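You operate a simulated robot arm through the tools that you are given. There is no shell and no other tool. Be economical: measure what you need, move in short steps, check, and stop when the job is done.

You are at the controls of a simulated robot arm. One attempt, no reset.

Task
Dose 40 ml of green dye into the white cup; park the spout. Where these are worked on the way, their far stop is far enough and under half their travel is too little: swing spout.

It is judged by the outcome, as a careful person would: the job done as asked, and still so three seconds after it is handed in. It fails if anything else is knocked over, pushed out of place, dropped, spilled or broken.

Robot
A 7-joint arm with a two-finger parallel gripper, fixed in place. Base frame: the origin is at the foot of the arm, x ahead of it, y to its left, z up. Units: m, rad, N and s.
Its first joint turns from -2.897 to 2.897 rad. Payload 4.4 kg.
The TCP is the grasp point between the finger pads, 0.023 m short of the fingertips. In the tool frame z runs along the fingers and y along their closing line. The gripper opens to 0.094 m. The fingers are 0.038 m wide and 0.01 m thick; the gripper's body (0.054 by 0.096 m) begins 0.039 m behind the TCP.
Orientation is told as [roll, pitch, yaw] about the base's x, y, z axes, in that order, counted from this pose: with the fingers straight down and closing along the base's y, the tool's x points along the base's -x, its y along +y and its z along -z.

Tools
- The arm moves only by the tool send_rows. Its argument "rows" is a list that holds one entry, the list of rows, each a list of 7 numbers: the finger opening in m, from 0 to 0.094, then the shift along the tool's x, y, z in m, then the turn, a rotation vector about the tool's x, y, z in rad. In form: [[[hand, x, y, z, rx, ry, rz], ...]]. A call has 1 to 10 rows; each row is the pose to reach, as a shift and turn from the pose commanded when the call began, along the tool's axes at that moment. Each row takes 0.2 s and may step no farther than 0.05 m and 0.15 rad from the row before; otherwise, or with a gripper value out of range, the whole call is refused. Where a pose cannot be reached the arm comes as near as it can. A force on the tool above 90 N (or 10 N above the force at the start of the call, whichever is more), or a blocked arm, ends the call early, and 0.2 s more pass. Each finger travels about 0.072 m/s and halts on what it meets, pressing with about 44 N; the grip force reading is that of the motor and also rises with nothing between the fingers. The clock runs only during rows and for 0.2 s after the last one: add rows that repeat a pose to give the fingers time. It gives the time, the measured TCP pose, the force on the tool (base axes), the opening and the grip force at its end, in the units of the frame above (readings bear some noise), with the torque about the TCP (base axes, N m) and any sound that the robot's microphone picked up.
- Cameras (640 x 400 px; columns grow to the right, rows downward): "scene" is fixed at [0.0493, -0.6493, 1.7057]; the picture's right is [0.74, -0.67, 0.00], its down [-0.32, -0.35, -0.88] and it looks along [0.60, 0.65, -0.47] (base axes); focal length 321 px, centre (320, 200). "wrist" rides on the gripper at [0.086, 0.016, -0.075] in the tool frame; the picture's right is [-0.18, 0.98, 0.00], its down [-0.58, -0.11, -0.81] and it looks along [-0.79, -0.15, 0.59] (tool axes); focal length 243 px, centre (320, 200).
- get_image(camera): a new picture of that camera. No time passes.
- pixel_to_xyz(camera, pixels): for up to 12 pixels [column, row] of the newest picture of that camera ("zoom" is the newest enlarged one), the place [x, y, z] in the base frame of the surface seen there, good to about 0.002 m. No time passes.
- close_up(camera, box): a new picture of the part [left, top, right, bottom] of that camera's present view, enlarged. No time passes.
- sign_off(): hands the job in; it is judged then, once.

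Keep the steps short. Do not move on a guess: measure, check each grasp and each placing, and mend mistakes. In all there are 80 turns and 38 pictures (those below and enlarged ones count). Leave the gripper open and the arm clear of the work at the hand-in unless told otherwise, and finish with a single line.

The tools are called after ">>>" as name(argument=value, ...) on one line, values as JSON. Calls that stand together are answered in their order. send_rows: Moves the arm, as the interface text tells. Its arguments: {"type":"object","properties":{"rows":{"type":"array","items":{"type":"array","items":{"type":"array","items":{"type":"number"}}}}},"required":["rows"]} The other tools are called the same way: get_image (camera) takes a picture; pixel_to_xyz (camera, pixels) gives the place of the surface under pixels of a picture; close_up (camera, box) takes an enlarged picture of a part of a camera's view; sign_off () hands the job in.

At the start:

```text
time_s: 0.0
ee_pos: [0.7622, 0.1877, 1.213]
ee_rot: [0.001, -0.001, 0.001]
force: [0.5, 0.3, -0.8]
ft_torque: [-0.01, 0.02, 0.0]
width: 0.0941
grasp_force: 0.0
```

scene: 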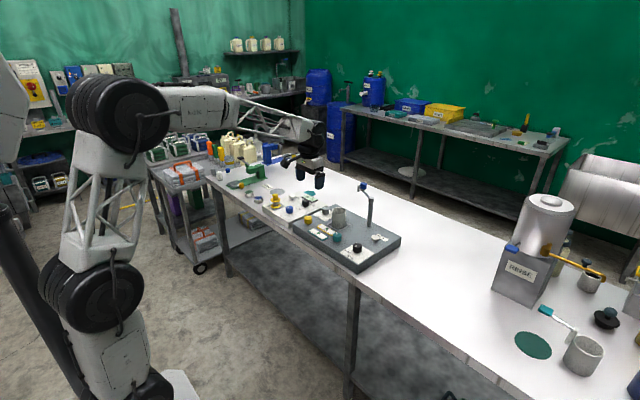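
wrist: 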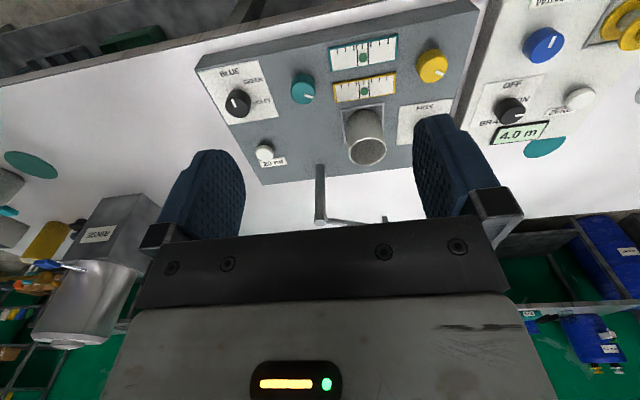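

I see a dosing panel with a selector knob, a teal and a yellow knob, gauges, a cup, a white button and a spout. I'll enlarge both views of it to read the labels.

>>> close_up(camera="wrist", box=[190, 10, 480, 230])

>>> close_up(camera="scene", box=[220, 150, 420, 280])

>>> pixel_to_xyz(camera="wrist", pixels=[[238, 102], [303, 88], [432, 66], [264, 152], [366, 120], [366, 152], [320, 170], [320, 218], [385, 220], [300, 150], [200, 70]])

```text
1.82 times, centred on (335, 120) of wrist
```

zoom: 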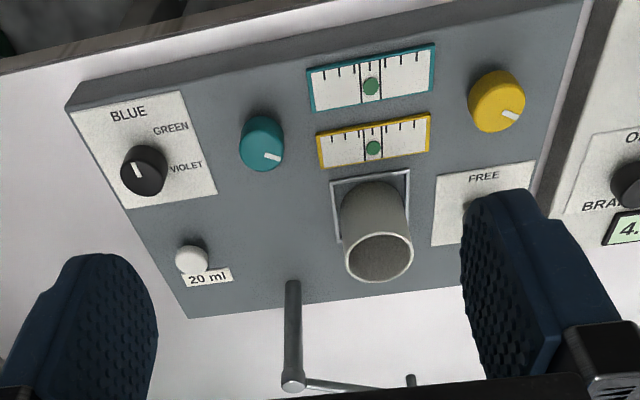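

```text
3.08 times, centred on (320, 215) of scene
```

zoom: 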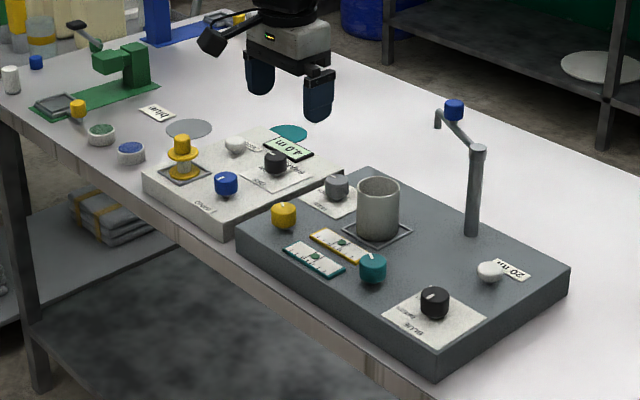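

```text
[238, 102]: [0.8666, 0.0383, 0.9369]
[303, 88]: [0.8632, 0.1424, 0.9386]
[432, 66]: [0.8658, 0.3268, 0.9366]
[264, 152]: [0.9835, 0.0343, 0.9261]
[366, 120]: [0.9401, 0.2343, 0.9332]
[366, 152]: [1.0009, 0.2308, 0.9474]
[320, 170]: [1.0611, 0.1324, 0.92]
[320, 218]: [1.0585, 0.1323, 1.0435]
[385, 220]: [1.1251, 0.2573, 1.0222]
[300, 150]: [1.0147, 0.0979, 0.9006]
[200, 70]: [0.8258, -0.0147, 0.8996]
```

The selector has BLUE/GREEN/VIOLET, the button says 20 ml and a grey knob says FREE, with a finger partly hiding it. The cup on the stand looks grey, so I'll check the other cup candidates and the details.

>>> close_up(camera="scene", box=[480, 280, 640, 400])

>>> close_up(camera="scene", box=[280, 170, 400, 250])

>>> close_up(camera="scene", box=[215, 165, 325, 235])

>>> pixel_to_xyz(camera="scene", pixels=[[325, 209], [338, 212], [362, 186], [370, 196], [309, 218], [336, 238], [355, 248], [373, 238], [338, 232], [585, 345], [357, 190], [330, 241]])

```text
3.33 times, centred on (560, 340) of scene
```

zoom: 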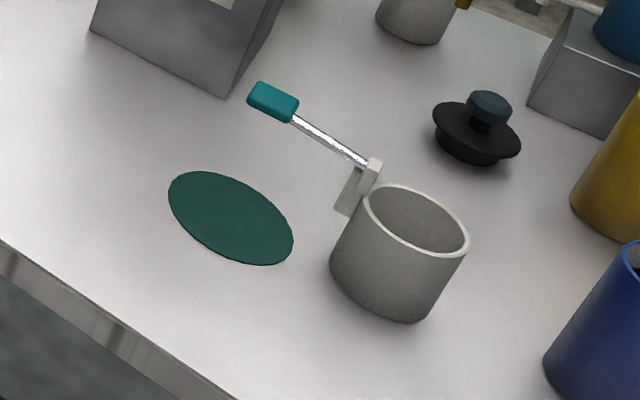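

```text
5.00 times, centred on (340, 210) of scene
```

zoom: 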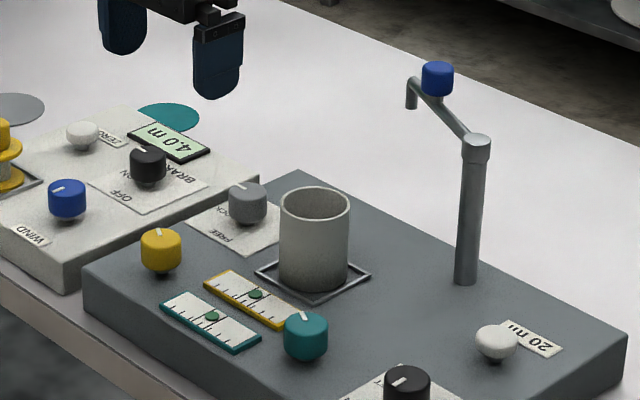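

```text
5.71 times, centred on (270, 200) of scene
```

zoom: 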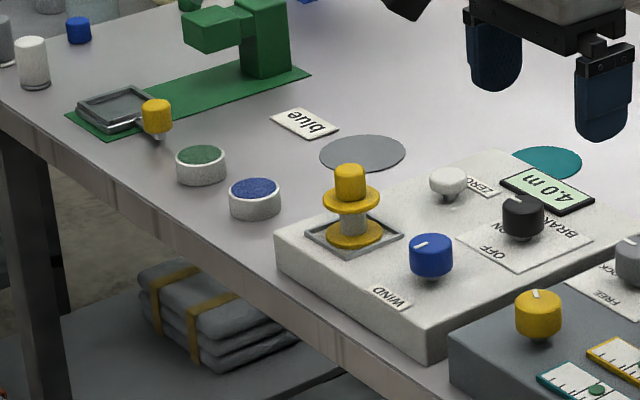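

```text
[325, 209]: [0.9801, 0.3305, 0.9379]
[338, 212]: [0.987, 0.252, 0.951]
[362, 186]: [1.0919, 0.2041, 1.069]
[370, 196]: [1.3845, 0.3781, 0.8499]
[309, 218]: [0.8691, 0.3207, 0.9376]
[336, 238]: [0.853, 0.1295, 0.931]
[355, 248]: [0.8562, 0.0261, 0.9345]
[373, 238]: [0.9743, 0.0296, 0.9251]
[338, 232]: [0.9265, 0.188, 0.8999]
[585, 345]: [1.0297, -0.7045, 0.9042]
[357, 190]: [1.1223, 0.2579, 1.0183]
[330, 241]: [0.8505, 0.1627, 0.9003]
```

Levels look centred. I need to read the grey FREE/LOCK knob, so I'll move the hand 0.12 m to the left (+y) at this safe height and look again.

>>> send_rows(rows=[[[0.094, 0, 0.04, 0, 0, 0, 0], [0.094, 0, 0.08, 0, 0, 0, 0], [0.094, 0, 0.12, 0, 0, 0, 0]]])

>>> close_up(camera="wrist", box=[140, 0, 480, 240])

```text
time_s: 0.8
ee_pos: [0.7621, 0.3101, 1.2142]
ee_rot: [0.0, 0.0, 0.0]
force: [0.6, 1.1, 0.1]
ft_torque: [-0.03, -0.01, -0.02]
width: 0.0939
grasp_force: 0.1
```

```text
1.67 times, centred on (310, 120) of wrist
```

zoom: 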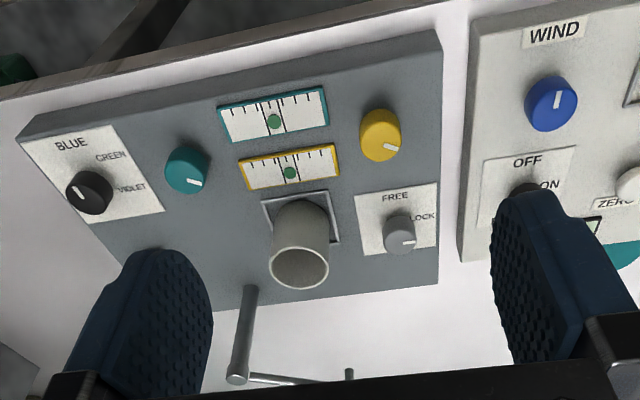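

The grey knob seems to point at LOCK. I'll zoom in on that knob and on the selector.

>>> close_up(camera="wrist", box=[320, 90, 410, 160])

>>> pixel_to_xyz(camera="zoom", pixels=[[195, 145], [300, 300], [290, 250], [340, 240], [235, 240]])

>>> close_up(camera="wrist", box=[145, 60, 265, 140])

>>> close_up(camera="wrist", box=[250, 40, 380, 120])

```text
5.71 times, centred on (365, 125) of wrist
```

zoom: 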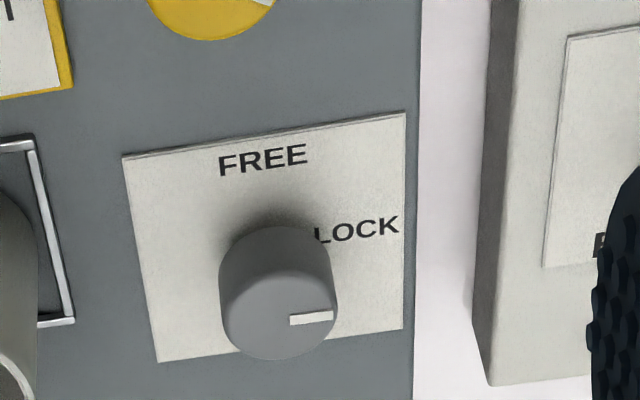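

```text
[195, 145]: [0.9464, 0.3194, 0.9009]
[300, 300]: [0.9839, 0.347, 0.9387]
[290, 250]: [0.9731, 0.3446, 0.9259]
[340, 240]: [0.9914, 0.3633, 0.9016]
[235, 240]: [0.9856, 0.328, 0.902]
```

```text
5.00 times, centred on (205, 100) of wrist
```

zoom: 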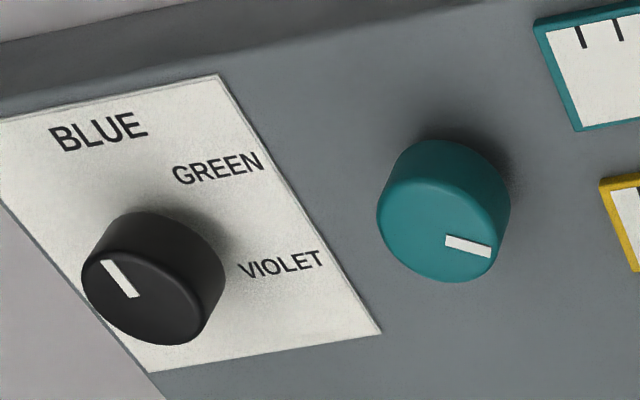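

```text
4.92 times, centred on (315, 80) of wrist
```

zoom: 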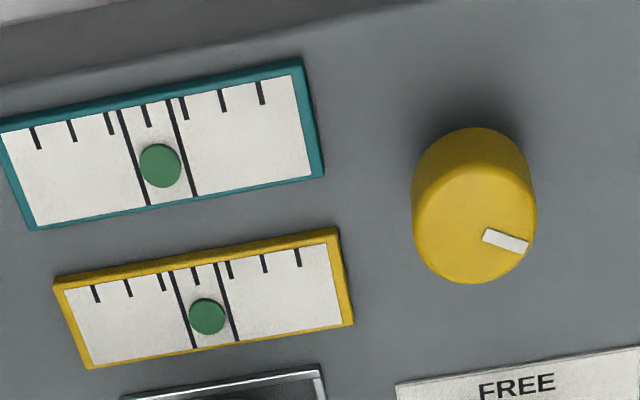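

The levels are centred and locked, and the selector points to BLUE. I'll measure the selector knob face, its labels, the button and the spout from the current wrist view.

>>> get_image(camera="wrist")

>>> close_up(camera="wrist", box=[145, 60, 265, 140])

>>> pixel_to_xyz(camera="zoom", pixels=[[85, 285], [200, 310], [160, 342], [125, 248], [104, 265], [134, 294], [98, 132], [218, 168], [280, 264], [140, 300]])

```text
26 pictures are left
```

wrist: 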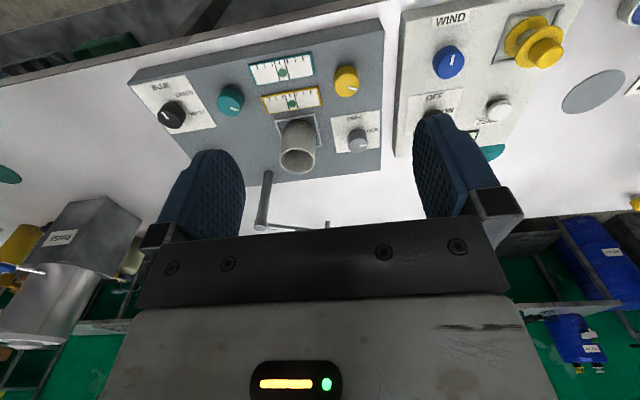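

```text
5.00 times, centred on (205, 100) of wrist
```

zoom: 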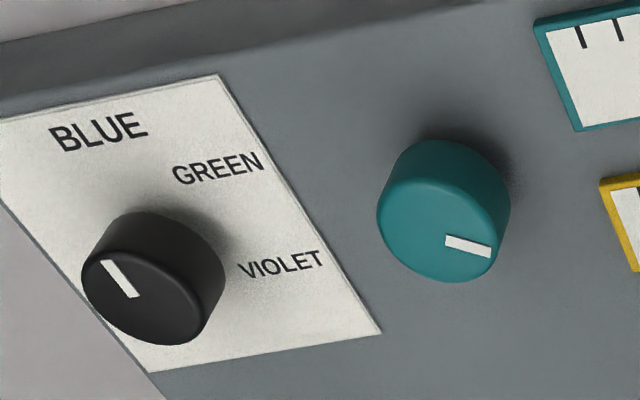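

```text
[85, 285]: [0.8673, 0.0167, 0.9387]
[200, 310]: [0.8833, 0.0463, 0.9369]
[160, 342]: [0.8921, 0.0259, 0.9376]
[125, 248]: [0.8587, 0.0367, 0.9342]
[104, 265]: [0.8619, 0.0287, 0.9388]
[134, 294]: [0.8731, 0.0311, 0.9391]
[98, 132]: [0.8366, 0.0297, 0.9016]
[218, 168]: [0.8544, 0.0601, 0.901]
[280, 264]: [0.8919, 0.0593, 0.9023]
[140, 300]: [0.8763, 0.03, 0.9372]
```

The selector is centred at about (0.875, 0.030) with its top at z=0.938. GREEN sits about 55–60° clockwise of BLUE. I'll go above the knob at height, then drop to z≈1.03.

>>> send_rows(rows=[[[0.094, -0.018, -0.046, 0, 0, 0, 0], [0.094, -0.037, -0.092, 0, 0, 0, 0], [0.094, -0.056, -0.138, 0, 0, 0, 0], [0.094, -0.075, -0.184, 0, 0, 0, 0], [0.094, -0.094, -0.23, 0, 0, 0, 0], [0.094, -0.113, -0.276, 0, 0, 0, 0], [0.094, -0.113, -0.28, 0.045, 0, 0, 0], [0.094, -0.113, -0.28, 0.09, 0, 0, 0], [0.094, -0.113, -0.28, 0.135, 0, 0, 0], [0.094, -0.113, -0.28, 0.18, 0, 0, 0]]])

>>> get_image(camera="wrist")

```text
time_s: 3.0
ee_pos: [0.8741, 0.0244, 1.0332]
ee_rot: [0.0, -0.001, 0.0]
force: [0.4, 0.7, 0.5]
ft_torque: [0.01, 0.05, -0.04]
width: 0.0939
grasp_force: 0.1
```

```text
24 pictures are left
```

wrist: 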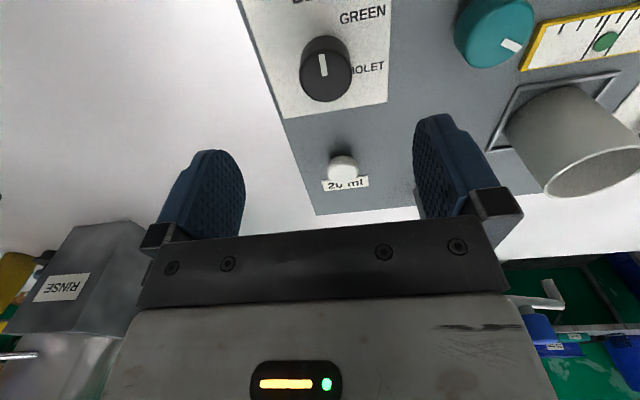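

I'll measure the selector knob edges and the button from this closer view.

>>> pixel_to_xyz(camera="wrist", pixels=[[302, 78], [349, 78], [325, 55], [325, 98], [325, 78], [343, 160], [330, 165], [355, 165], [343, 178], [362, 15]])

```text
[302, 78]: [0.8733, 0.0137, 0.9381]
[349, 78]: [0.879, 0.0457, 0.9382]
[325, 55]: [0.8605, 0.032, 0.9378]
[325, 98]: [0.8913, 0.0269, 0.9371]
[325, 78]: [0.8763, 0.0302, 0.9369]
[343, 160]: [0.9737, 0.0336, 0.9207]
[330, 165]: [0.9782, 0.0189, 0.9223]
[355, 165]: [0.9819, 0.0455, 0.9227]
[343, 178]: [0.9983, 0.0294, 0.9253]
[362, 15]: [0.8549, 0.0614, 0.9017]
```

The knob centre is (0.875, 0.030), so I'll shift +5 mm in y, lower to z≈0.933 and close on it.

>>> send_rows(rows=[[[0.094, -0.001, 0.005, 0.04, 0, 0, 0], [0.094, -0.001, 0.005, 0.075, 0, 0, 0], [0.094, -0.001, 0.005, 0.1, 0, 0, 0], [0.05, -0.001, 0.005, 0.1, 0, 0, 0], [0.03, -0.001, 0.005, 0.1, 0, 0, 0], [0.02, -0.001, 0.005, 0.1, 0, 0, 0], [0.02, -0.001, 0.005, 0.1, 0, 0, 0], [0.02, -0.001, 0.005, 0.1, 0, 0, 0]]])

```text
time_s: 4.8
ee_pos: [0.8742, 0.0299, 0.9332]
ee_rot: [-0.001, 0.001, -0.002]
force: [0.9, -55.2, -2.6]
ft_torque: [-0.1, -0.56, -0.02]
width: 0.0377
grasp_force: 44.5
```

The sideways force is -55 N, so the grip is a bit off-centre. I'll shift 3 mm toward -y while holding.

>>> send_rows(rows=[[[0.02, 0, -0.0015, 0, 0, 0, 0], [0.02, 0, -0.003, 0, 0, 0, 0], [0.02, 0, -0.003, 0, 0, 0, 0]]])

```text
time_s: 5.6
ee_pos: [0.8739, 0.0305, 0.9334]
ee_rot: [0.0, 0.001, -0.002]
force: [-14.8, -21.7, 5.5]
ft_torque: [-0.44, 0.48, -0.16]
width: 0.038
grasp_force: 44.9
```

The force is lower and the grip is firm at 0.038 m. I'll turn it clockwise, tool +z, by 0.9 rad.

>>> send_rows(rows=[[[0.02, 0, -0.001, 0, 0, 0, 0.15], [0.02, 0, -0.001, 0, 0, 0, 0.3], [0.02, 0, -0.001, 0, 0, 0, 0.45], [0.02, 0, -0.001, 0, 0, 0, 0.6], [0.02, 0, -0.001, 0, 0, 0, 0.75], [0.02, 0, -0.001, 0, 0, 0, 0.9], [0.02, 0, -0.001, 0, 0, 0, 0.9]]])

>>> close_up(camera="scene", box=[320, 210, 400, 270])

```text
time_s: 7.2
ee_pos: [0.8765, 0.0284, 0.9326]
ee_rot: [0.0, 0.002, -0.901]
force: [-27.1, 21.6, 14.9]
ft_torque: [-0.1, 0.74, 0.01]
width: 0.038
grasp_force: 44.6
```

```text
6.67 times, centred on (360, 240) of scene
```

zoom: 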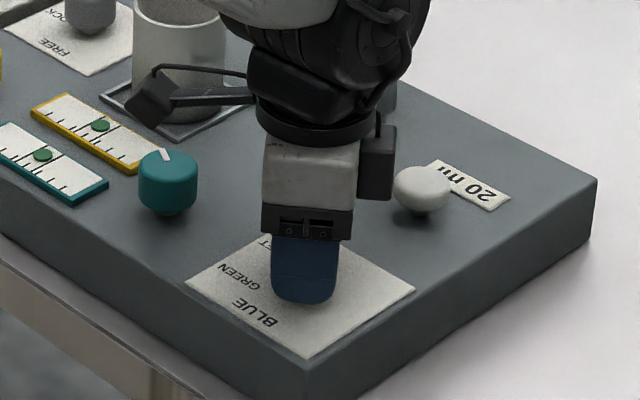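

It turned with no torque left, so it has settled or is slipping freely. I'll release, rise straight up 0.12 m and inspect the pointer.

>>> send_rows(rows=[[[0.06, 0, 0, 0, 0, 0, 0], [0.094, 0, 0, 0, 0, 0, 0], [0.094, 0, 0, 0, 0, 0, 0], [0.094, 0, 0, -0.04, 0, 0, 0], [0.094, 0, 0, -0.08, 0, 0, 0], [0.094, 0, 0, -0.12, 0, 0, 0]]])

>>> get_image(camera="wrist")

```text
time_s: 8.6
ee_pos: [0.8744, 0.0294, 1.0534]
ee_rot: [-0.001, 0.001, -0.901]
force: [-0.1, 0.0, -0.1]
ft_torque: [0.02, 0.0, -0.04]
width: 0.0939
grasp_force: 0.1
```

```text
22 pictures are left
```

wrist: 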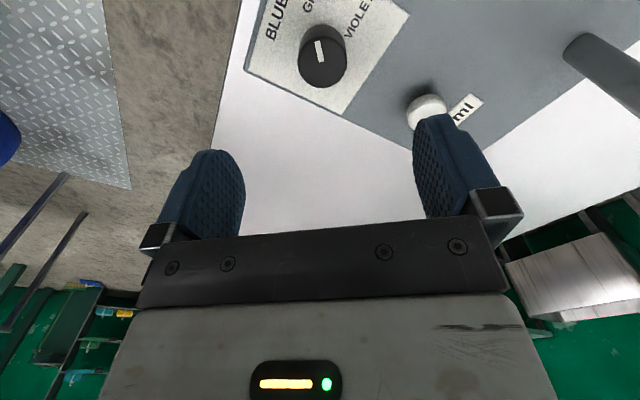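

The pointer turned with the hand. I'll measure it exactly against the GREEN label.

>>> close_up(camera="wrist", box=[260, 0, 410, 100])

>>> pixel_to_xyz(camera="wrist", pixels=[[317, 42], [321, 61], [300, 63], [347, 63], [323, 42], [323, 85], [308, 5], [275, 20], [357, 20]])

```text
4.00 times, centred on (335, 50) of wrist
```

zoom: 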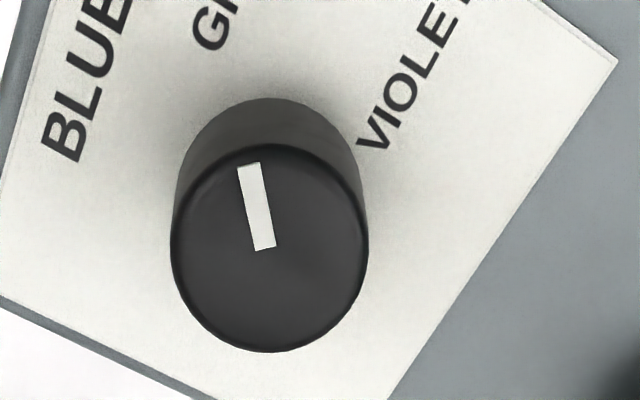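

```text
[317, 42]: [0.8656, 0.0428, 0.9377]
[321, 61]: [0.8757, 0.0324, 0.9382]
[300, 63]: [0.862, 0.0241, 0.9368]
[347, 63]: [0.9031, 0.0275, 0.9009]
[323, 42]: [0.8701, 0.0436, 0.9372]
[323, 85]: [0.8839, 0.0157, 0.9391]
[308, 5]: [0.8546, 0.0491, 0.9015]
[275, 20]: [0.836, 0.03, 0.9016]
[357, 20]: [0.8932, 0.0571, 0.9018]
```

The pointer is at about 46–52° and GREEN at about 56°. I'll refine with pixels from the zoom.

>>> pixel_to_xyz(camera="zoom", pixels=[[249, 167], [265, 246], [176, 245], [362, 245], [270, 152], [270, 347], [257, 205], [205, 180], [335, 310], [205, 315], [335, 180]])

```text
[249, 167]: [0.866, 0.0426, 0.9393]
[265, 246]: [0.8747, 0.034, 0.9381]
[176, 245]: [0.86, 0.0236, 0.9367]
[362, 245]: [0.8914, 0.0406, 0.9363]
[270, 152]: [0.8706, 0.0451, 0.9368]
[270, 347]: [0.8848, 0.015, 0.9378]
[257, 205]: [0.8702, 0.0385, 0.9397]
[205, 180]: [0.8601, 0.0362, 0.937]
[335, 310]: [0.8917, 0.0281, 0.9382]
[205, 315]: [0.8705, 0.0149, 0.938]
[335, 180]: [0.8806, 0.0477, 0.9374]
```

The pointer is at about 47–50°. I'll regrip and turn about 0.13 rad more so it's squarely on GREEN.

>>> send_rows(rows=[[[0.094, 0, 0.001, 0.04, 0, 0, 0], [0.094, 0, 0.001, 0.08, 0, 0, 0], [0.094, 0, 0.001, 0.12, 0, 0, 0], [0.06, 0, 0.001, 0.12, 0, 0, 0], [0.03, 0, 0.001, 0.12, 0, 0, 0], [0.02, 0, 0.001, 0.12, 0, 0, 0], [0.02, 0, 0.001, 0.12, 0, 0, 0], [0.02, 0, 0.001, 0.12, 0, 0, 0.07], [0.02, 0, 0.001, 0.12, 0, 0, 0.14], [0.02, 0, 0.001, 0.12, 0, 0, 0.14]]])

```text
time_s: 10.8
ee_pos: [0.8771, 0.0279, 0.9335]
ee_rot: [0.001, -0.001, -1.043]
force: [-32.8, -23.9, 23.5]
ft_torque: [-0.02, 1.3, 0.07]
width: 0.0379
grasp_force: 44.5
```

Turned. I'll release, rise 0.14 m and look.

>>> send_rows(rows=[[[0.06, 0, 0, 0, 0, 0, 0], [0.094, 0, 0, 0, 0, 0, 0], [0.094, 0, 0, 0, 0, 0, 0], [0.094, 0, 0, -0.045, 0, 0, 0], [0.094, 0, 0, -0.09, 0, 0, 0], [0.094, 0, 0, -0.13, 0, 0, 0]]])

>>> close_up(camera="wrist", box=[260, 0, 410, 100])

```text
time_s: 12.2
ee_pos: [0.8768, 0.0279, 1.0598]
ee_rot: [-0.002, 0.0, -1.04]
force: [0.3, -0.4, -0.7]
ft_torque: [0.0, 0.02, 0.0]
width: 0.094
grasp_force: 0.1
```

```text
4.00 times, centred on (335, 50) of wrist
```

zoom: 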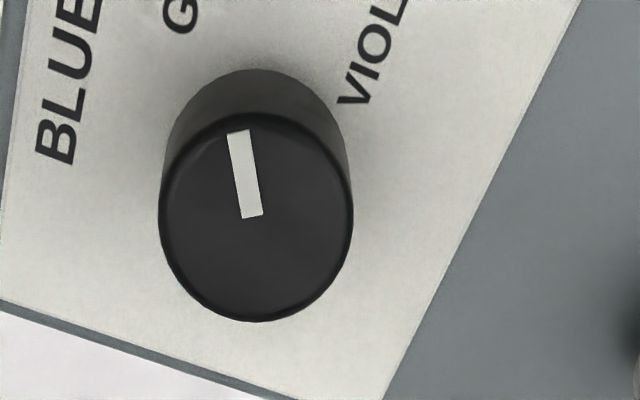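

GREEN is set. Next is the spout: I'll rise, turn the hand back to yaw 0 and move to about (0.85, 0.19, 1.25) to view it.

>>> send_rows(rows=[[[0.094, 0.01, 0.005, -0.04, 0, 0, -0.148], [0.094, 0.03, 0.012, -0.08, 0, 0, -0.296], [0.094, 0.055, 0.02, -0.11, 0, 0, -0.444], [0.094, 0.08, 0.03, -0.13, 0, 0, -0.592], [0.094, 0.105, 0.04, -0.15, 0, 0, -0.74], [0.094, 0.13, 0.05, -0.17, 0, 0, -0.89], [0.094, 0.152, 0.058, -0.19, 0, 0, -1.04]]])

>>> get_image(camera="wrist")

>>> close_up(camera="scene", box=[310, 170, 400, 240])

>>> pixel_to_xyz(camera="zoom", pixels=[[370, 95], [372, 125], [350, 110], [392, 110], [440, 195], [440, 210], [325, 130], [325, 165], [190, 250], [142, 265], [240, 265], [190, 282]])

```text
time_s: 13.8
ee_pos: [0.8493, 0.1904, 1.2525]
ee_rot: [0.0, 0.0, 0.003]
force: [0.0, -0.3, 0.0]
ft_torque: [-0.01, 0.0, 0.03]
width: 0.094
grasp_force: 0.1
```

```text
19 pictures are left
```

wrist: 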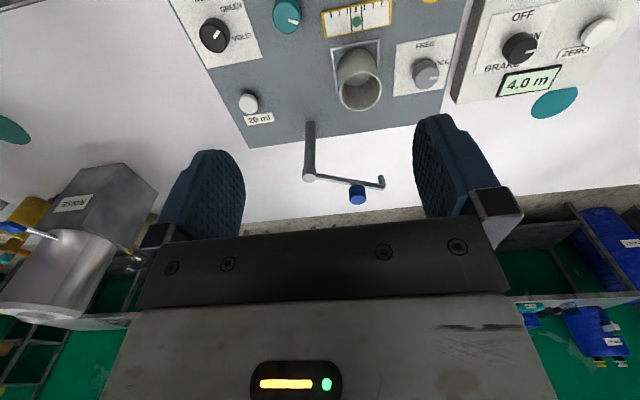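

```text
5.71 times, centred on (355, 205) of scene
```

zoom: 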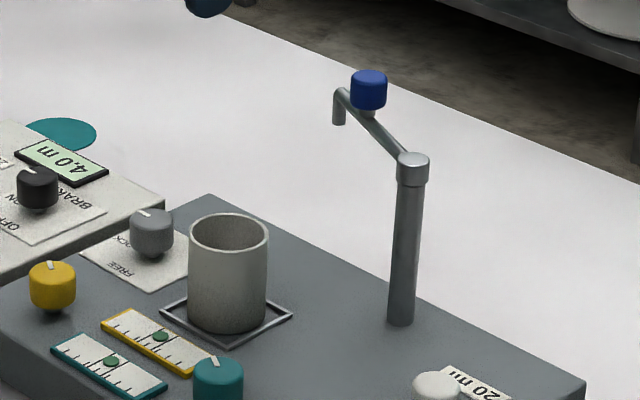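

```text
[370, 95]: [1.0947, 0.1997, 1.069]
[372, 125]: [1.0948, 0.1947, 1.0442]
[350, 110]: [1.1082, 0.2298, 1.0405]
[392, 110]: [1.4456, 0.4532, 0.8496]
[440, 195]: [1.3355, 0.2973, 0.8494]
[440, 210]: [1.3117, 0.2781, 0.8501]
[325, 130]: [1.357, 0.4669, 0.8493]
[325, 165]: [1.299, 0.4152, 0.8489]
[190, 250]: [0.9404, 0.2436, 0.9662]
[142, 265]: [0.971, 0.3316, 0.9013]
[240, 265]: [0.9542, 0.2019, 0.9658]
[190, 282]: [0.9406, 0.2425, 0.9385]
```

I can see the blue handle at wrist (357,195), the spout tip at (383,182) and the post top at (308,177). I'll measure these and the cup rim.

>>> pixel_to_xyz(camera="wrist", pixels=[[357, 190], [357, 201], [351, 196], [364, 196], [309, 177], [381, 183], [345, 95], [375, 95], [360, 108], [340, 180], [361, 55]])

>>> close_up(camera="wrist", box=[290, 40, 410, 220])

>>> pixel_to_xyz(camera="scene", pixels=[[361, 184], [362, 189], [364, 186], [360, 186]])

```text
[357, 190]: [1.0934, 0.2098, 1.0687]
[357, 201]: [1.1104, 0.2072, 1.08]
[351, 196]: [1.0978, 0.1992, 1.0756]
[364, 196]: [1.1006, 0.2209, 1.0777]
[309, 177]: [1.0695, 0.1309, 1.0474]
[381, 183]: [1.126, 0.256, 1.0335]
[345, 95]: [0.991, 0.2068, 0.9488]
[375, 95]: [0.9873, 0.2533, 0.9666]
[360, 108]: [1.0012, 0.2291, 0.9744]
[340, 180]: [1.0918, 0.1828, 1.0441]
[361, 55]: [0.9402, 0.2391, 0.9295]
```

```text
2.22 times, centred on (350, 130) of wrist
```

zoom: 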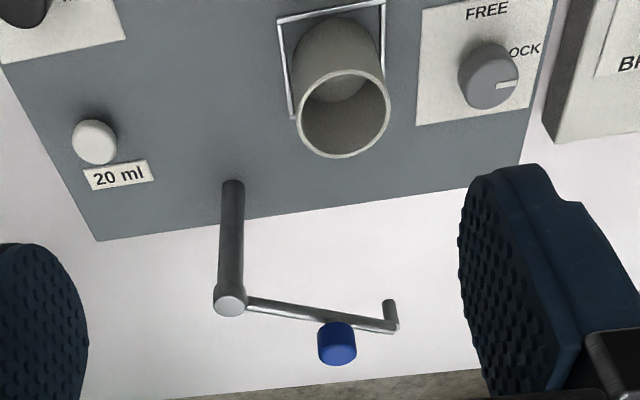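

```text
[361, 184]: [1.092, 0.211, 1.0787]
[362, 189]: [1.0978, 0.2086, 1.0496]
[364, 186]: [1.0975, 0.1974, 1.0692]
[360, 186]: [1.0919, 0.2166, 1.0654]
```

Handle centre is about (1.101, 0.209), z 1.053–1.08, on a radius of about 0.085 m from the post (1.066, 0.132). The cup lies about 69° round toward -x. I'll test the straight-down reach toward x=1.10 at z≈1.20, above everything.

>>> send_rows(rows=[[[0.094, -0.045, 0.0, 0.01, 0, 0, 0], [0.094, -0.09, 0.005, 0.02, 0, 0, 0], [0.094, -0.135, 0.01, 0.03, 0, 0, 0], [0.094, -0.18, 0.015, 0.04, 0, 0, 0], [0.094, -0.22, 0.018, 0.05, 0, 0, 0], [0.094, -0.252, 0.018, 0.05, 0, 0, 0]]])

```text
time_s: 15.2
ee_pos: [1.1041, 0.2072, 1.2036]
ee_rot: [0.002, 0.0, 0.002]
force: [0.9, 0.0, 0.1]
ft_torque: [-0.01, 0.02, -0.03]
width: 0.0936
grasp_force: 0.1
```

It reaches straight down. I'll lower over the handle to z≈1.079, with tips just above the spout tube, and close gently.

>>> send_rows(rows=[[[0.094, 0.003, 0.002, 0.045, 0, 0, 0], [0.094, 0.003, 0.002, 0.085, 0, 0, 0], [0.094, 0.003, 0.002, 0.124, 0, 0, 0], [0.06, 0.003, 0.002, 0.124, 0, 0, 0], [0.03, 0.003, 0.002, 0.124, 0, 0, 0], [0.01, 0.003, 0.002, 0.124, 0, 0, 0], [0.01, 0.003, 0.002, 0.124, 0, 0, 0], [0.01, 0.003, 0.002, 0.124, 0, 0, 0]]])

>>> close_up(camera="scene", box=[310, 160, 410, 240])

```text
time_s: 17.0
ee_pos: [1.0999, 0.2094, 1.0793]
ee_rot: [-0.001, 0.001, 0.0]
force: [3.7, 12.4, -2.2]
ft_torque: [-0.36, -0.01, -0.02]
width: 0.0295
grasp_force: 44.6
```

```text
5.00 times, centred on (360, 200) of scene
```

zoom: 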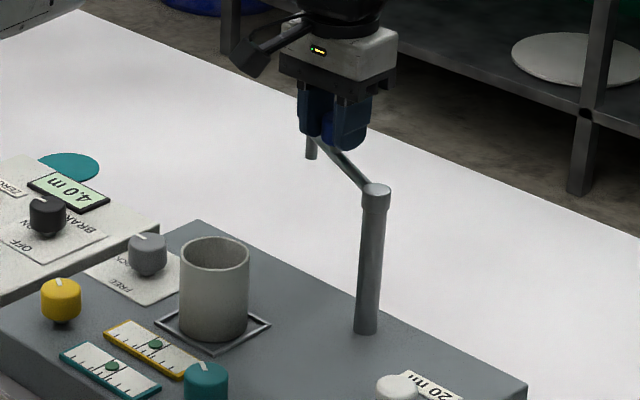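

The handle is gripped at 0.0295 m wide. I'll try the first 0.3 rad of the arc, counter-clockwise toward the cup, watching force.

>>> send_rows(rows=[[[0.01, 0.008, 0.003, 0, 0, 0, -0.1], [0.01, 0.0163, 0.0052, 0, 0, 0, -0.2], [0.01, 0.0247, 0.0065, 0, 0, 0, -0.3]]])

```text
time_s: 17.8
ee_pos: [1.0751, 0.2144, 1.0795]
ee_rot: [-0.001, 0.0, 0.3]
force: [1.1, -1.8, 7.4]
ft_torque: [0.52, 0.02, 0.07]
width: 0.0293
grasp_force: 45.6
```

It swings freely with low force. I'll continue the same arc 0.8 rad more, to about 1.1 rad in total.

>>> send_rows(rows=[[[0.01, 0.008, 0.003, 0, 0, 0, -0.1], [0.01, 0.0163, 0.0052, 0, 0, 0, -0.2], [0.01, 0.0247, 0.0065, 0, 0, 0, -0.3], [0.01, 0.0332, 0.007, 0, 0, 0, -0.4], [0.01, 0.0418, 0.0067, 0, 0, 0, -0.5], [0.01, 0.0502, 0.0055, 0, 0, 0, -0.6], [0.01, 0.0585, 0.0034, 0, 0, 0, -0.7], [0.01, 0.0665, 0.0006, 0, 0, 0, -0.8]]])

>>> close_up(camera="scene", box=[300, 170, 400, 250])

```text
time_s: 19.6
ee_pos: [1.0122, 0.1939, 1.0786]
ee_rot: [0.0, 0.0, 1.1]
force: [50.3, -68.8, 11.7]
ft_torque: [-0.2, -0.26, -0.77]
width: 0.0294
grasp_force: 44.5
```

```text
5.00 times, centred on (350, 210) of scene
```

zoom: 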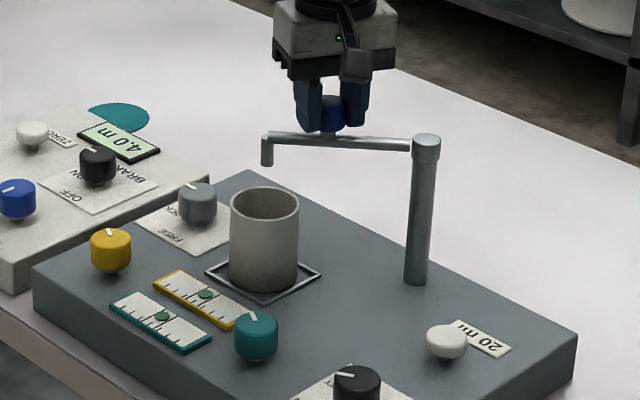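

The spout is over the cup area. The force points toward the post, so my arc radius is slightly large and I haven't reached a stop. I'll measure the tip and the cup rim.

>>> pixel_to_xyz(camera="zoom", pixels=[[266, 152], [266, 160], [425, 140], [233, 205], [297, 205], [265, 189], [265, 220], [265, 218], [280, 138], [400, 145]])

```text
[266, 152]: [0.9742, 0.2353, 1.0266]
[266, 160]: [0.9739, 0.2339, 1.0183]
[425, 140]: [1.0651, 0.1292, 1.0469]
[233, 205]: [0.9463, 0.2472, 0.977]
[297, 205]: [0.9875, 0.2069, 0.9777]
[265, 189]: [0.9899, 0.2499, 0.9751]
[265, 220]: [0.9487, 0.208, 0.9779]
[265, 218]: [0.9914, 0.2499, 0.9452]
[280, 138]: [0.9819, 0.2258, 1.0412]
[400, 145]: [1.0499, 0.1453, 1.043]
```

The tip is about 5° short of the cup centre. I'll relax the radial offset by 3.5 mm inward, then turn 0.1 rad more.

>>> send_rows(rows=[[[0.01, 0.0013, -0.0033, 0, 0, 0, 0], [0.01, 0.0053, -0.0019, 0, 0, 0, -0.05], [0.01, 0.0088, -0.0007, 0, 0, 0, -0.095], [0.01, 0.0088, -0.0007, 0, 0, 0, -0.095]]])

>>> close_up(camera="scene", box=[300, 170, 400, 250])

>>> pixel_to_xyz(camera="zoom", pixels=[[256, 155], [260, 155], [264, 155], [258, 163], [262, 163]])

```text
time_s: 20.6
ee_pos: [1.0068, 0.1906, 1.0788]
ee_rot: [0.0, 0.0, 1.196]
force: [20.7, -23.9, 13.6]
ft_torque: [-0.07, -0.7, -0.18]
width: 0.0296
grasp_force: 44.5
```

```text
5.00 times, centred on (350, 210) of scene
```

zoom: 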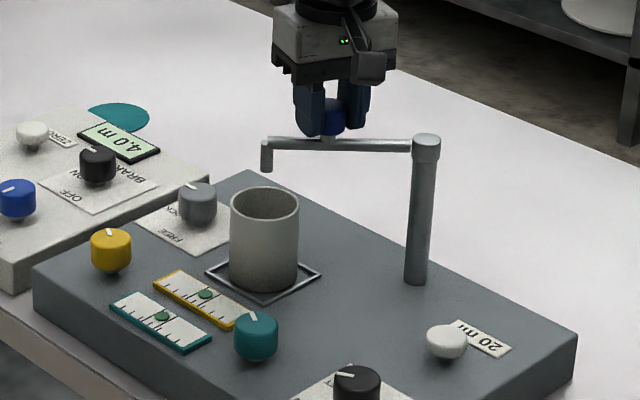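

```text
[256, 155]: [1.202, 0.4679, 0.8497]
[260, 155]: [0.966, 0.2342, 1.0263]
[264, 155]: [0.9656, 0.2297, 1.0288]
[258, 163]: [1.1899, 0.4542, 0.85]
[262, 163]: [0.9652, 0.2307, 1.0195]
```

The tip is now within a few mm of the cup centre. I'll release the handle and rise 0.13 m.

>>> send_rows(rows=[[[0.05, 0, 0, 0, 0, 0, 0], [0.08, 0, 0, 0, 0, 0, 0], [0.094, 0, 0, 0, 0, 0, 0], [0.094, 0, 0, -0.045, 0, 0, 0], [0.094, 0, 0, -0.09, 0, 0, 0], [0.094, 0, 0, -0.13, 0, 0, 0]]])

>>> get_image(camera="wrist")

```text
time_s: 22.0
ee_pos: [1.0078, 0.1887, 1.2047]
ee_rot: [0.002, 0.001, 1.197]
force: [0.3, 0.7, -1.3]
ft_torque: [-0.04, 0.02, 0.01]
width: 0.094
grasp_force: 0.0
```

```text
13 pictures are left
```

wrist: 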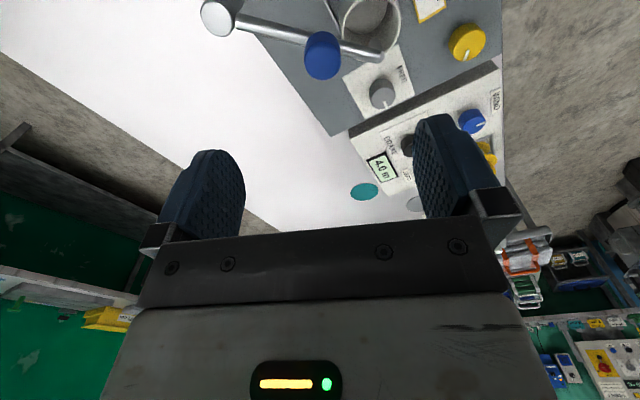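

The spout is over the cup. Next I'll go above the button at (0.984, 0.032) at z≈1.2, turn back to yaw 0 and close the fingers.

>>> send_rows(rows=[[[0.094, 0.0193, -0.0044, 0, 0, 0, 0.149], [0.09, 0.0387, -0.0088, 0, 0, 0, 0.299], [0.07, 0.058, -0.0133, 0, 0, 0, 0.449], [0.05, 0.0773, -0.0177, 0, 0, 0, 0.598], [0.03, 0.0967, -0.0221, 0, 0, 0, 0.748], [0, 0.116, -0.0265, 0, 0, 0, 0.898], [0, 0.1353, -0.031, 0, 0, 0, 1.047], [0, 0.1547, -0.0354, 0, 0, 0, 1.196], [0, 0.1547, -0.0354, 0.05, 0, 0, 1.196], [0, 0.1547, -0.0354, 0.1, 0, 0, 1.196]]])

>>> get_image(camera="wrist")

```text
time_s: 24.2
ee_pos: [0.9838, 0.0308, 1.1098]
ee_rot: [0.0, -0.001, -0.002]
force: [-0.4, 0.0, 1.5]
ft_torque: [-0.02, -0.01, 0.01]
width: 0.0
grasp_force: 42.7
```

```text
12 pictures are left
```

wrist: 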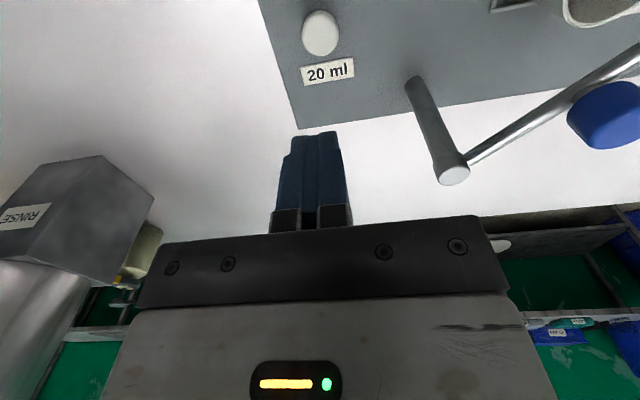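

I'll check the button's exact centre and height in this view.

>>> pixel_to_xyz(camera="wrist", pixels=[[320, 32], [304, 32], [337, 32], [320, 14], [320, 51], [328, 72]])

```text
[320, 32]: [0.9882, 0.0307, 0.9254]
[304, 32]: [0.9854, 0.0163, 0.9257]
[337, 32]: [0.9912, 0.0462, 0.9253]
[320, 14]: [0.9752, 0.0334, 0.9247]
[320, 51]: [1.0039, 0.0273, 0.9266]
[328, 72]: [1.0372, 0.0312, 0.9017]
```

Button centre is (0.9885, 0.031) with its top at 0.926. I'll go down to TCP z≈0.957, tips 8 mm above the button.

>>> send_rows(rows=[[[0, -0.0045, 0, 0.045, 0, 0, 0], [0, -0.0045, 0, 0.09, 0, 0, 0], [0, -0.0045, 0, 0.13, 0, 0, 0], [0, -0.0045, 0, 0.153, 0, 0, 0]]])

```text
time_s: 25.2
ee_pos: [0.9898, 0.0338, 0.9556]
ee_rot: [0.0, -0.001, -0.002]
force: [-0.5, -0.2, 0.2]
ft_torque: [0.04, -0.01, 0.03]
width: 0.0
grasp_force: 42.1
```

In free air. I'll press down in small steps to 13 mm, then back up in the same call.

>>> send_rows(rows=[[[0, 0, 0, 0.006, 0, 0, 0], [0, 0, 0, 0.009, 0, 0, 0], [0, 0, 0, 0.0115, 0, 0, 0], [0, 0, 0, 0.006, 0, 0, 0], [0, 0, 0, 0, 0, 0, 0]]])

>>> close_up(camera="scene", box=[300, 170, 400, 250])

```text
time_s: 26.4
ee_pos: [0.9882, 0.0307, 0.9543]
ee_rot: [-0.001, 0.0, -0.002]
force: [-0.2, 0.7, 0.6]
ft_torque: [-0.04, -0.01, 0.01]
width: 0.0
grasp_force: 42.0
heard: click
```

```text
5.00 times, centred on (350, 210) of scene
```

zoom: 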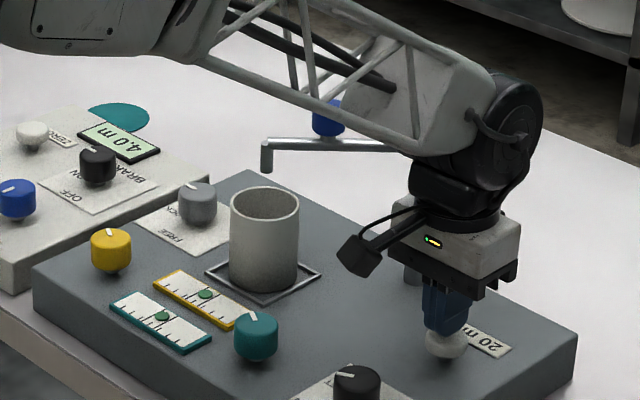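

I heard one click, so one dose of 20 ml is registered. I'll wait 2 s for it to finish before the second press.

>>> send_rows(rows=[[[0, 0, 0, 0, 0, 0, 0], [0, 0, 0, -0.005, 0, 0, 0], [0, 0, 0, -0.005, 0, 0, 0], [0, 0, 0, -0.005, 0, 0, 0], [0, 0, 0, -0.005, 0, 0, 0], [0, 0, 0, -0.005, 0, 0, 0], [0, 0, 0, -0.005, 0, 0, 0], [0, 0, 0, -0.005, 0, 0, 0], [0, 0, 0, -0.005, 0, 0, 0], [0, 0, 0, 0, 0, 0, 0]]])

>>> close_up(camera="wrist", box=[380, 0, 640, 160])

```text
time_s: 28.6
ee_pos: [0.9886, 0.0321, 0.9555]
ee_rot: [0.001, 0.001, -0.001]
force: [-0.2, -1.0, 0.6]
ft_torque: [0.0, 0.0, 0.02]
width: 0.0002
grasp_force: 42.5
```

```text
2.46 times, centred on (510, 80) of wrist
```

zoom: 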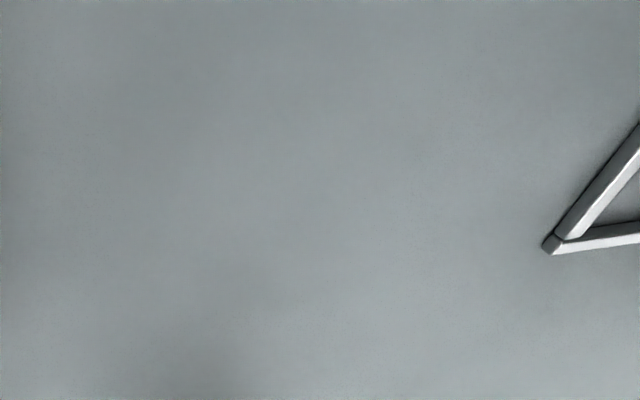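

I'll check the first dose before pressing again by rising to the earlier viewpoint (0.85, 0.19, 1.25).

>>> send_rows(rows=[[[0, 0, 0, -0.045, 0, 0, 0], [0, 0, 0, -0.09, 0, 0, 0], [0, 0, 0, -0.135, 0, 0, 0], [0, 0, 0, -0.18, 0, 0, 0], [0, 0.02, 0, -0.22, 0, 0, 0], [0, 0.05, 0.03, -0.245, 0, 0, 0], [0, 0.08, 0.06, -0.265, 0, 0, 0], [0, 0.11, 0.09, -0.28, 0, 0, 0], [0, 0.138, 0.12, -0.295, 0, 0, 0], [0, 0.138, 0.158, -0.295, 0, 0, 0]]])

>>> close_up(camera="wrist", box=[190, 0, 470, 180])

```text
time_s: 30.8
ee_pos: [0.849, 0.1886, 1.2492]
ee_rot: [-0.001, -0.001, -0.002]
force: [-0.3, 0.2, 0.8]
ft_torque: [-0.02, -0.02, 0.02]
width: 0.0001
grasp_force: 42.1
```

```text
2.22 times, centred on (330, 90) of wrist
```

zoom: 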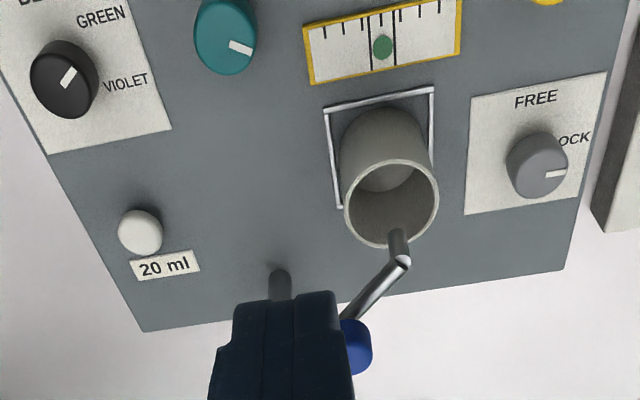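

I don't see obvious green in the cup. I'll enlarge it.

>>> close_up(camera="wrist", box=[328, 60, 398, 116])

>>> pixel_to_xyz(camera="zoom", pixels=[[270, 210], [250, 230], [350, 220], [300, 350], [240, 260]])

```text
7.14 times, centred on (363, 88) of wrist
```

zoom: 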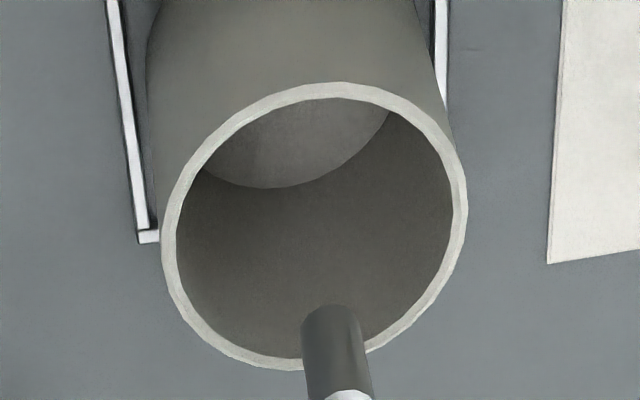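

```text
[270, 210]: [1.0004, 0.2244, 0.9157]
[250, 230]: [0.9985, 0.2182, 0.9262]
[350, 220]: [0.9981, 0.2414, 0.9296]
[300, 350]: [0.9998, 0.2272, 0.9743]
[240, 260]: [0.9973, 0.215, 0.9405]
```

The cup floor looks unchanged and grey. I'll measure its height and the spout tip.

>>> pixel_to_xyz(camera="zoom", pixels=[[290, 150], [330, 130], [260, 170], [230, 155], [335, 320], [320, 330], [350, 330], [170, 240], [460, 200], [300, 93], [290, 365]])

```text
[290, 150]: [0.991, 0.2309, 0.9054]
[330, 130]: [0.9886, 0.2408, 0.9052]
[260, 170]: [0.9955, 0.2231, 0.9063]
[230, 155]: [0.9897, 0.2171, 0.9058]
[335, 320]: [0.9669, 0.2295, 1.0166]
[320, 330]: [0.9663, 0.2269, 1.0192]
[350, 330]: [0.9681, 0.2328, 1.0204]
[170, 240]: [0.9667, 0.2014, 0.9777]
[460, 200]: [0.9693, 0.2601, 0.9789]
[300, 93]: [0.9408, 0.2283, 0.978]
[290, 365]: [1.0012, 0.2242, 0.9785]
```

The tip is centred over the cup but the cup is still empty at z 0.9055. The first press may not have been full. I'll go back over the button and press deeper, since the total stays within 40 ml either way.

>>> send_rows(rows=[[[0, 0, -0.04, 0, 0, 0, 0], [0, -0.028, -0.07, 0.015, 0, 0, 0], [0, -0.058, -0.1, 0.03, 0, 0, 0], [0, -0.088, -0.13, 0.05, 0, 0, 0], [0, -0.118, -0.157, 0.075, 0, 0, 0], [0, -0.139, -0.157, 0.115, 0, 0, 0], [0, -0.139, -0.157, 0.16, 0, 0, 0], [0, -0.139, -0.157, 0.205, 0, 0, 0], [0, -0.139, -0.157, 0.25, 0, 0, 0], [0, -0.139, -0.157, 0.292, 0, 0, 0]]])

```text
time_s: 33.0
ee_pos: [0.9886, 0.031, 0.9588]
ee_rot: [0.001, -0.003, -0.003]
force: [0.5, 0.4, 0.7]
ft_torque: [0.01, 0.0, -0.01]
width: 0.0
grasp_force: 42.5
```

I'm above the button at 0.9588. I'll press slowly to about 8 mm past contact and stop there to read the force.

>>> send_rows(rows=[[[0, 0, 0, 0.008, 0, 0, 0], [0, 0, 0, 0.011, 0, 0, 0], [0, 0, 0, 0.014, 0, 0, 0], [0, 0, 0, 0.017, 0, 0, 0], [0, 0, 0, 0.017, 0, 0, 0]]])

>>> close_up(camera="scene", box=[300, 170, 400, 250])

```text
time_s: 34.2
ee_pos: [0.9886, 0.0323, 0.9423]
ee_rot: [0.0, 0.001, -0.003]
force: [2.1, -2.3, 5.0]
ft_torque: [-0.05, -0.06, -0.01]
width: 0.0
grasp_force: 42.1
heard: click
```

```text
5.00 times, centred on (350, 210) of scene
```

zoom: 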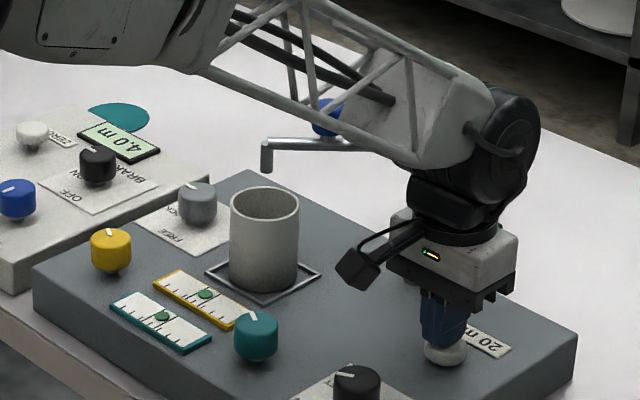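

I heard a second click with the button down at 5 N. I'll release and go back to the viewpoint to check the cup.

>>> send_rows(rows=[[[0, 0, 0, -0.03, 0, 0, 0], [0, 0, 0, -0.075, 0, 0, 0], [0, 0, 0, -0.12, 0, 0, 0], [0, 0, 0, -0.165, 0, 0, 0], [0, 0, 0, -0.21, 0, 0, 0], [0, 0.03, 0.02, -0.24, 0, 0, 0], [0, 0.06, 0.05, -0.265, 0, 0, 0], [0, 0.09, 0.085, -0.28, 0, 0, 0], [0, 0.115, 0.12, -0.295, 0, 0, 0], [0, 0.138, 0.157, -0.307, 0, 0, 0]]])

>>> close_up(camera="wrist", box=[290, 40, 410, 120])

>>> pixel_to_xyz(camera="zoom", pixels=[[350, 230], [330, 240], [380, 220], [390, 280]])

```text
time_s: 36.4
ee_pos: [0.8495, 0.1886, 1.2473]
ee_rot: [-0.001, 0.0, -0.001]
force: [-0.1, 0.6, -0.3]
ft_torque: [-0.02, 0.0, 0.0]
width: 0.0
grasp_force: 42.2
```

```text
5.00 times, centred on (350, 80) of wrist
```

zoom: 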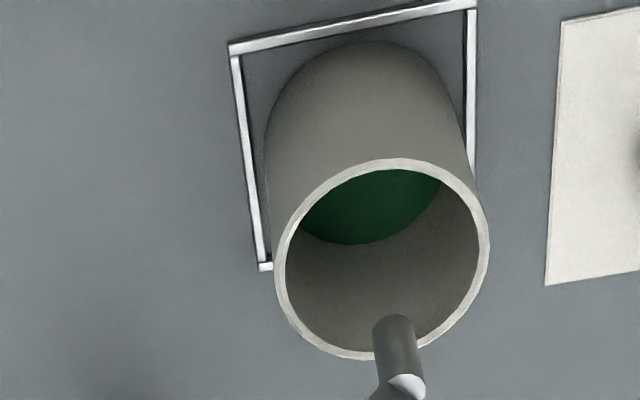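

```text
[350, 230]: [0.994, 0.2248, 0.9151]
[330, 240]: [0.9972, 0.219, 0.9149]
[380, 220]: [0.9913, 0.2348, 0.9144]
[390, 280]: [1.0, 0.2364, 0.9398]
```

Green dye is in the cup, and its level rose about 9 mm. That matches about 20 ml, so only one press delivered unless the second dose lags. I'll wait several seconds and look again before pressing.

>>> send_rows(rows=[[[0, 0, 0, 0, 0, 0, 0], [0, 0, 0, 0, 0, 0, 0], [0, 0, 0, 0, 0, 0, 0], [0, 0, 0, 0, 0, 0, 0], [0, 0, 0, 0, 0, 0, 0], [0, 0, 0, 0, 0, 0, 0], [0, 0, 0, 0, 0, 0, 0], [0, 0, 0, 0, 0, 0, 0], [0, 0, 0, 0, 0, 0, 0], [0, 0, 0, 0, 0, 0, 0]]])

>>> send_rows(rows=[[[0, 0, 0, 0, 0, 0, 0], [0, 0, 0, 0, 0, 0, 0], [0, 0, 0, 0, 0, 0, 0], [0, 0, 0, 0, 0, 0, 0], [0, 0, 0, 0, 0, 0, 0], [0, 0, 0, 0, 0, 0, 0], [0, 0, 0, 0, 0, 0, 0], [0, 0, 0, 0, 0, 0, 0], [0, 0, 0, 0, 0, 0, 0], [0, 0, 0, 0, 0, 0, 0]]])

>>> send_rows(rows=[[[0, 0, 0, 0, 0, 0, 0], [0, 0, 0, 0, 0, 0, 0], [0, 0, 0, 0, 0, 0, 0], [0, 0, 0, 0, 0, 0, 0], [0, 0, 0, 0, 0, 0, 0], [0, 0, 0, 0, 0, 0, 0], [0, 0, 0, 0, 0, 0, 0], [0, 0, 0, 0, 0, 0, 0], [0, 0, 0, 0, 0, 0, 0], [0, 0, 0, 0, 0, 0, 0]]])

>>> close_up(camera="wrist", box=[290, 40, 410, 120])

>>> pixel_to_xyz(camera="zoom", pixels=[[350, 230], [345, 220], [380, 220], [390, 210], [405, 190], [410, 163], [290, 250], [475, 240], [357, 352]])

```text
time_s: 38.6
ee_pos: [0.8501, 0.1886, 1.2492]
ee_rot: [0.0, 0.001, -0.002]
force: [0.0, -0.4, -0.5]
ft_torque: [-0.01, 0.0, 0.01]
width: 0.0001
grasp_force: 42.1
```

```text
time_s: 40.8
ee_pos: [0.8496, 0.1896, 1.2488]
ee_rot: [0.0, -0.001, -0.001]
force: [0.1, 0.2, 0.7]
ft_torque: [-0.02, 0.0, 0.02]
width: 0.0001
grasp_force: 42.2
```

```text
time_s: 43.0
ee_pos: [0.8486, 0.1877, 1.2481]
ee_rot: [0.0, 0.001, -0.002]
force: [0.0, -0.1, -0.2]
ft_torque: [-0.03, 0.01, 0.0]
width: 0.0
grasp_force: 42.4
```

```text
5.00 times, centred on (350, 80) of wrist
```

zoom: 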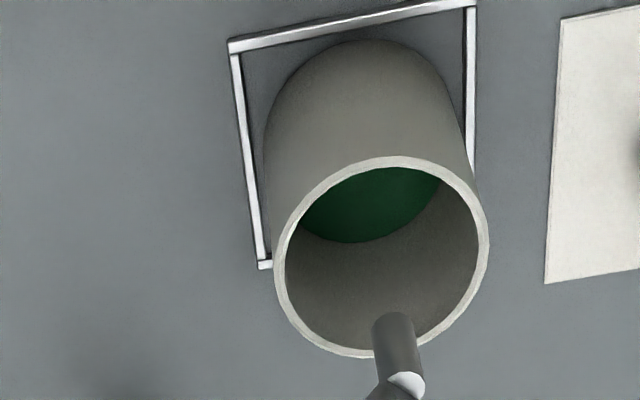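

```text
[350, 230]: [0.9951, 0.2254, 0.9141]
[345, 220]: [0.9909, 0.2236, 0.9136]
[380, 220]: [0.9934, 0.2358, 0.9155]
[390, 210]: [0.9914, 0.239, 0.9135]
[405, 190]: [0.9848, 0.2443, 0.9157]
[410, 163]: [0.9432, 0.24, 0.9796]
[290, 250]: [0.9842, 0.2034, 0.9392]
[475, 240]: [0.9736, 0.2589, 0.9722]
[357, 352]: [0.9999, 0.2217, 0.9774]
```

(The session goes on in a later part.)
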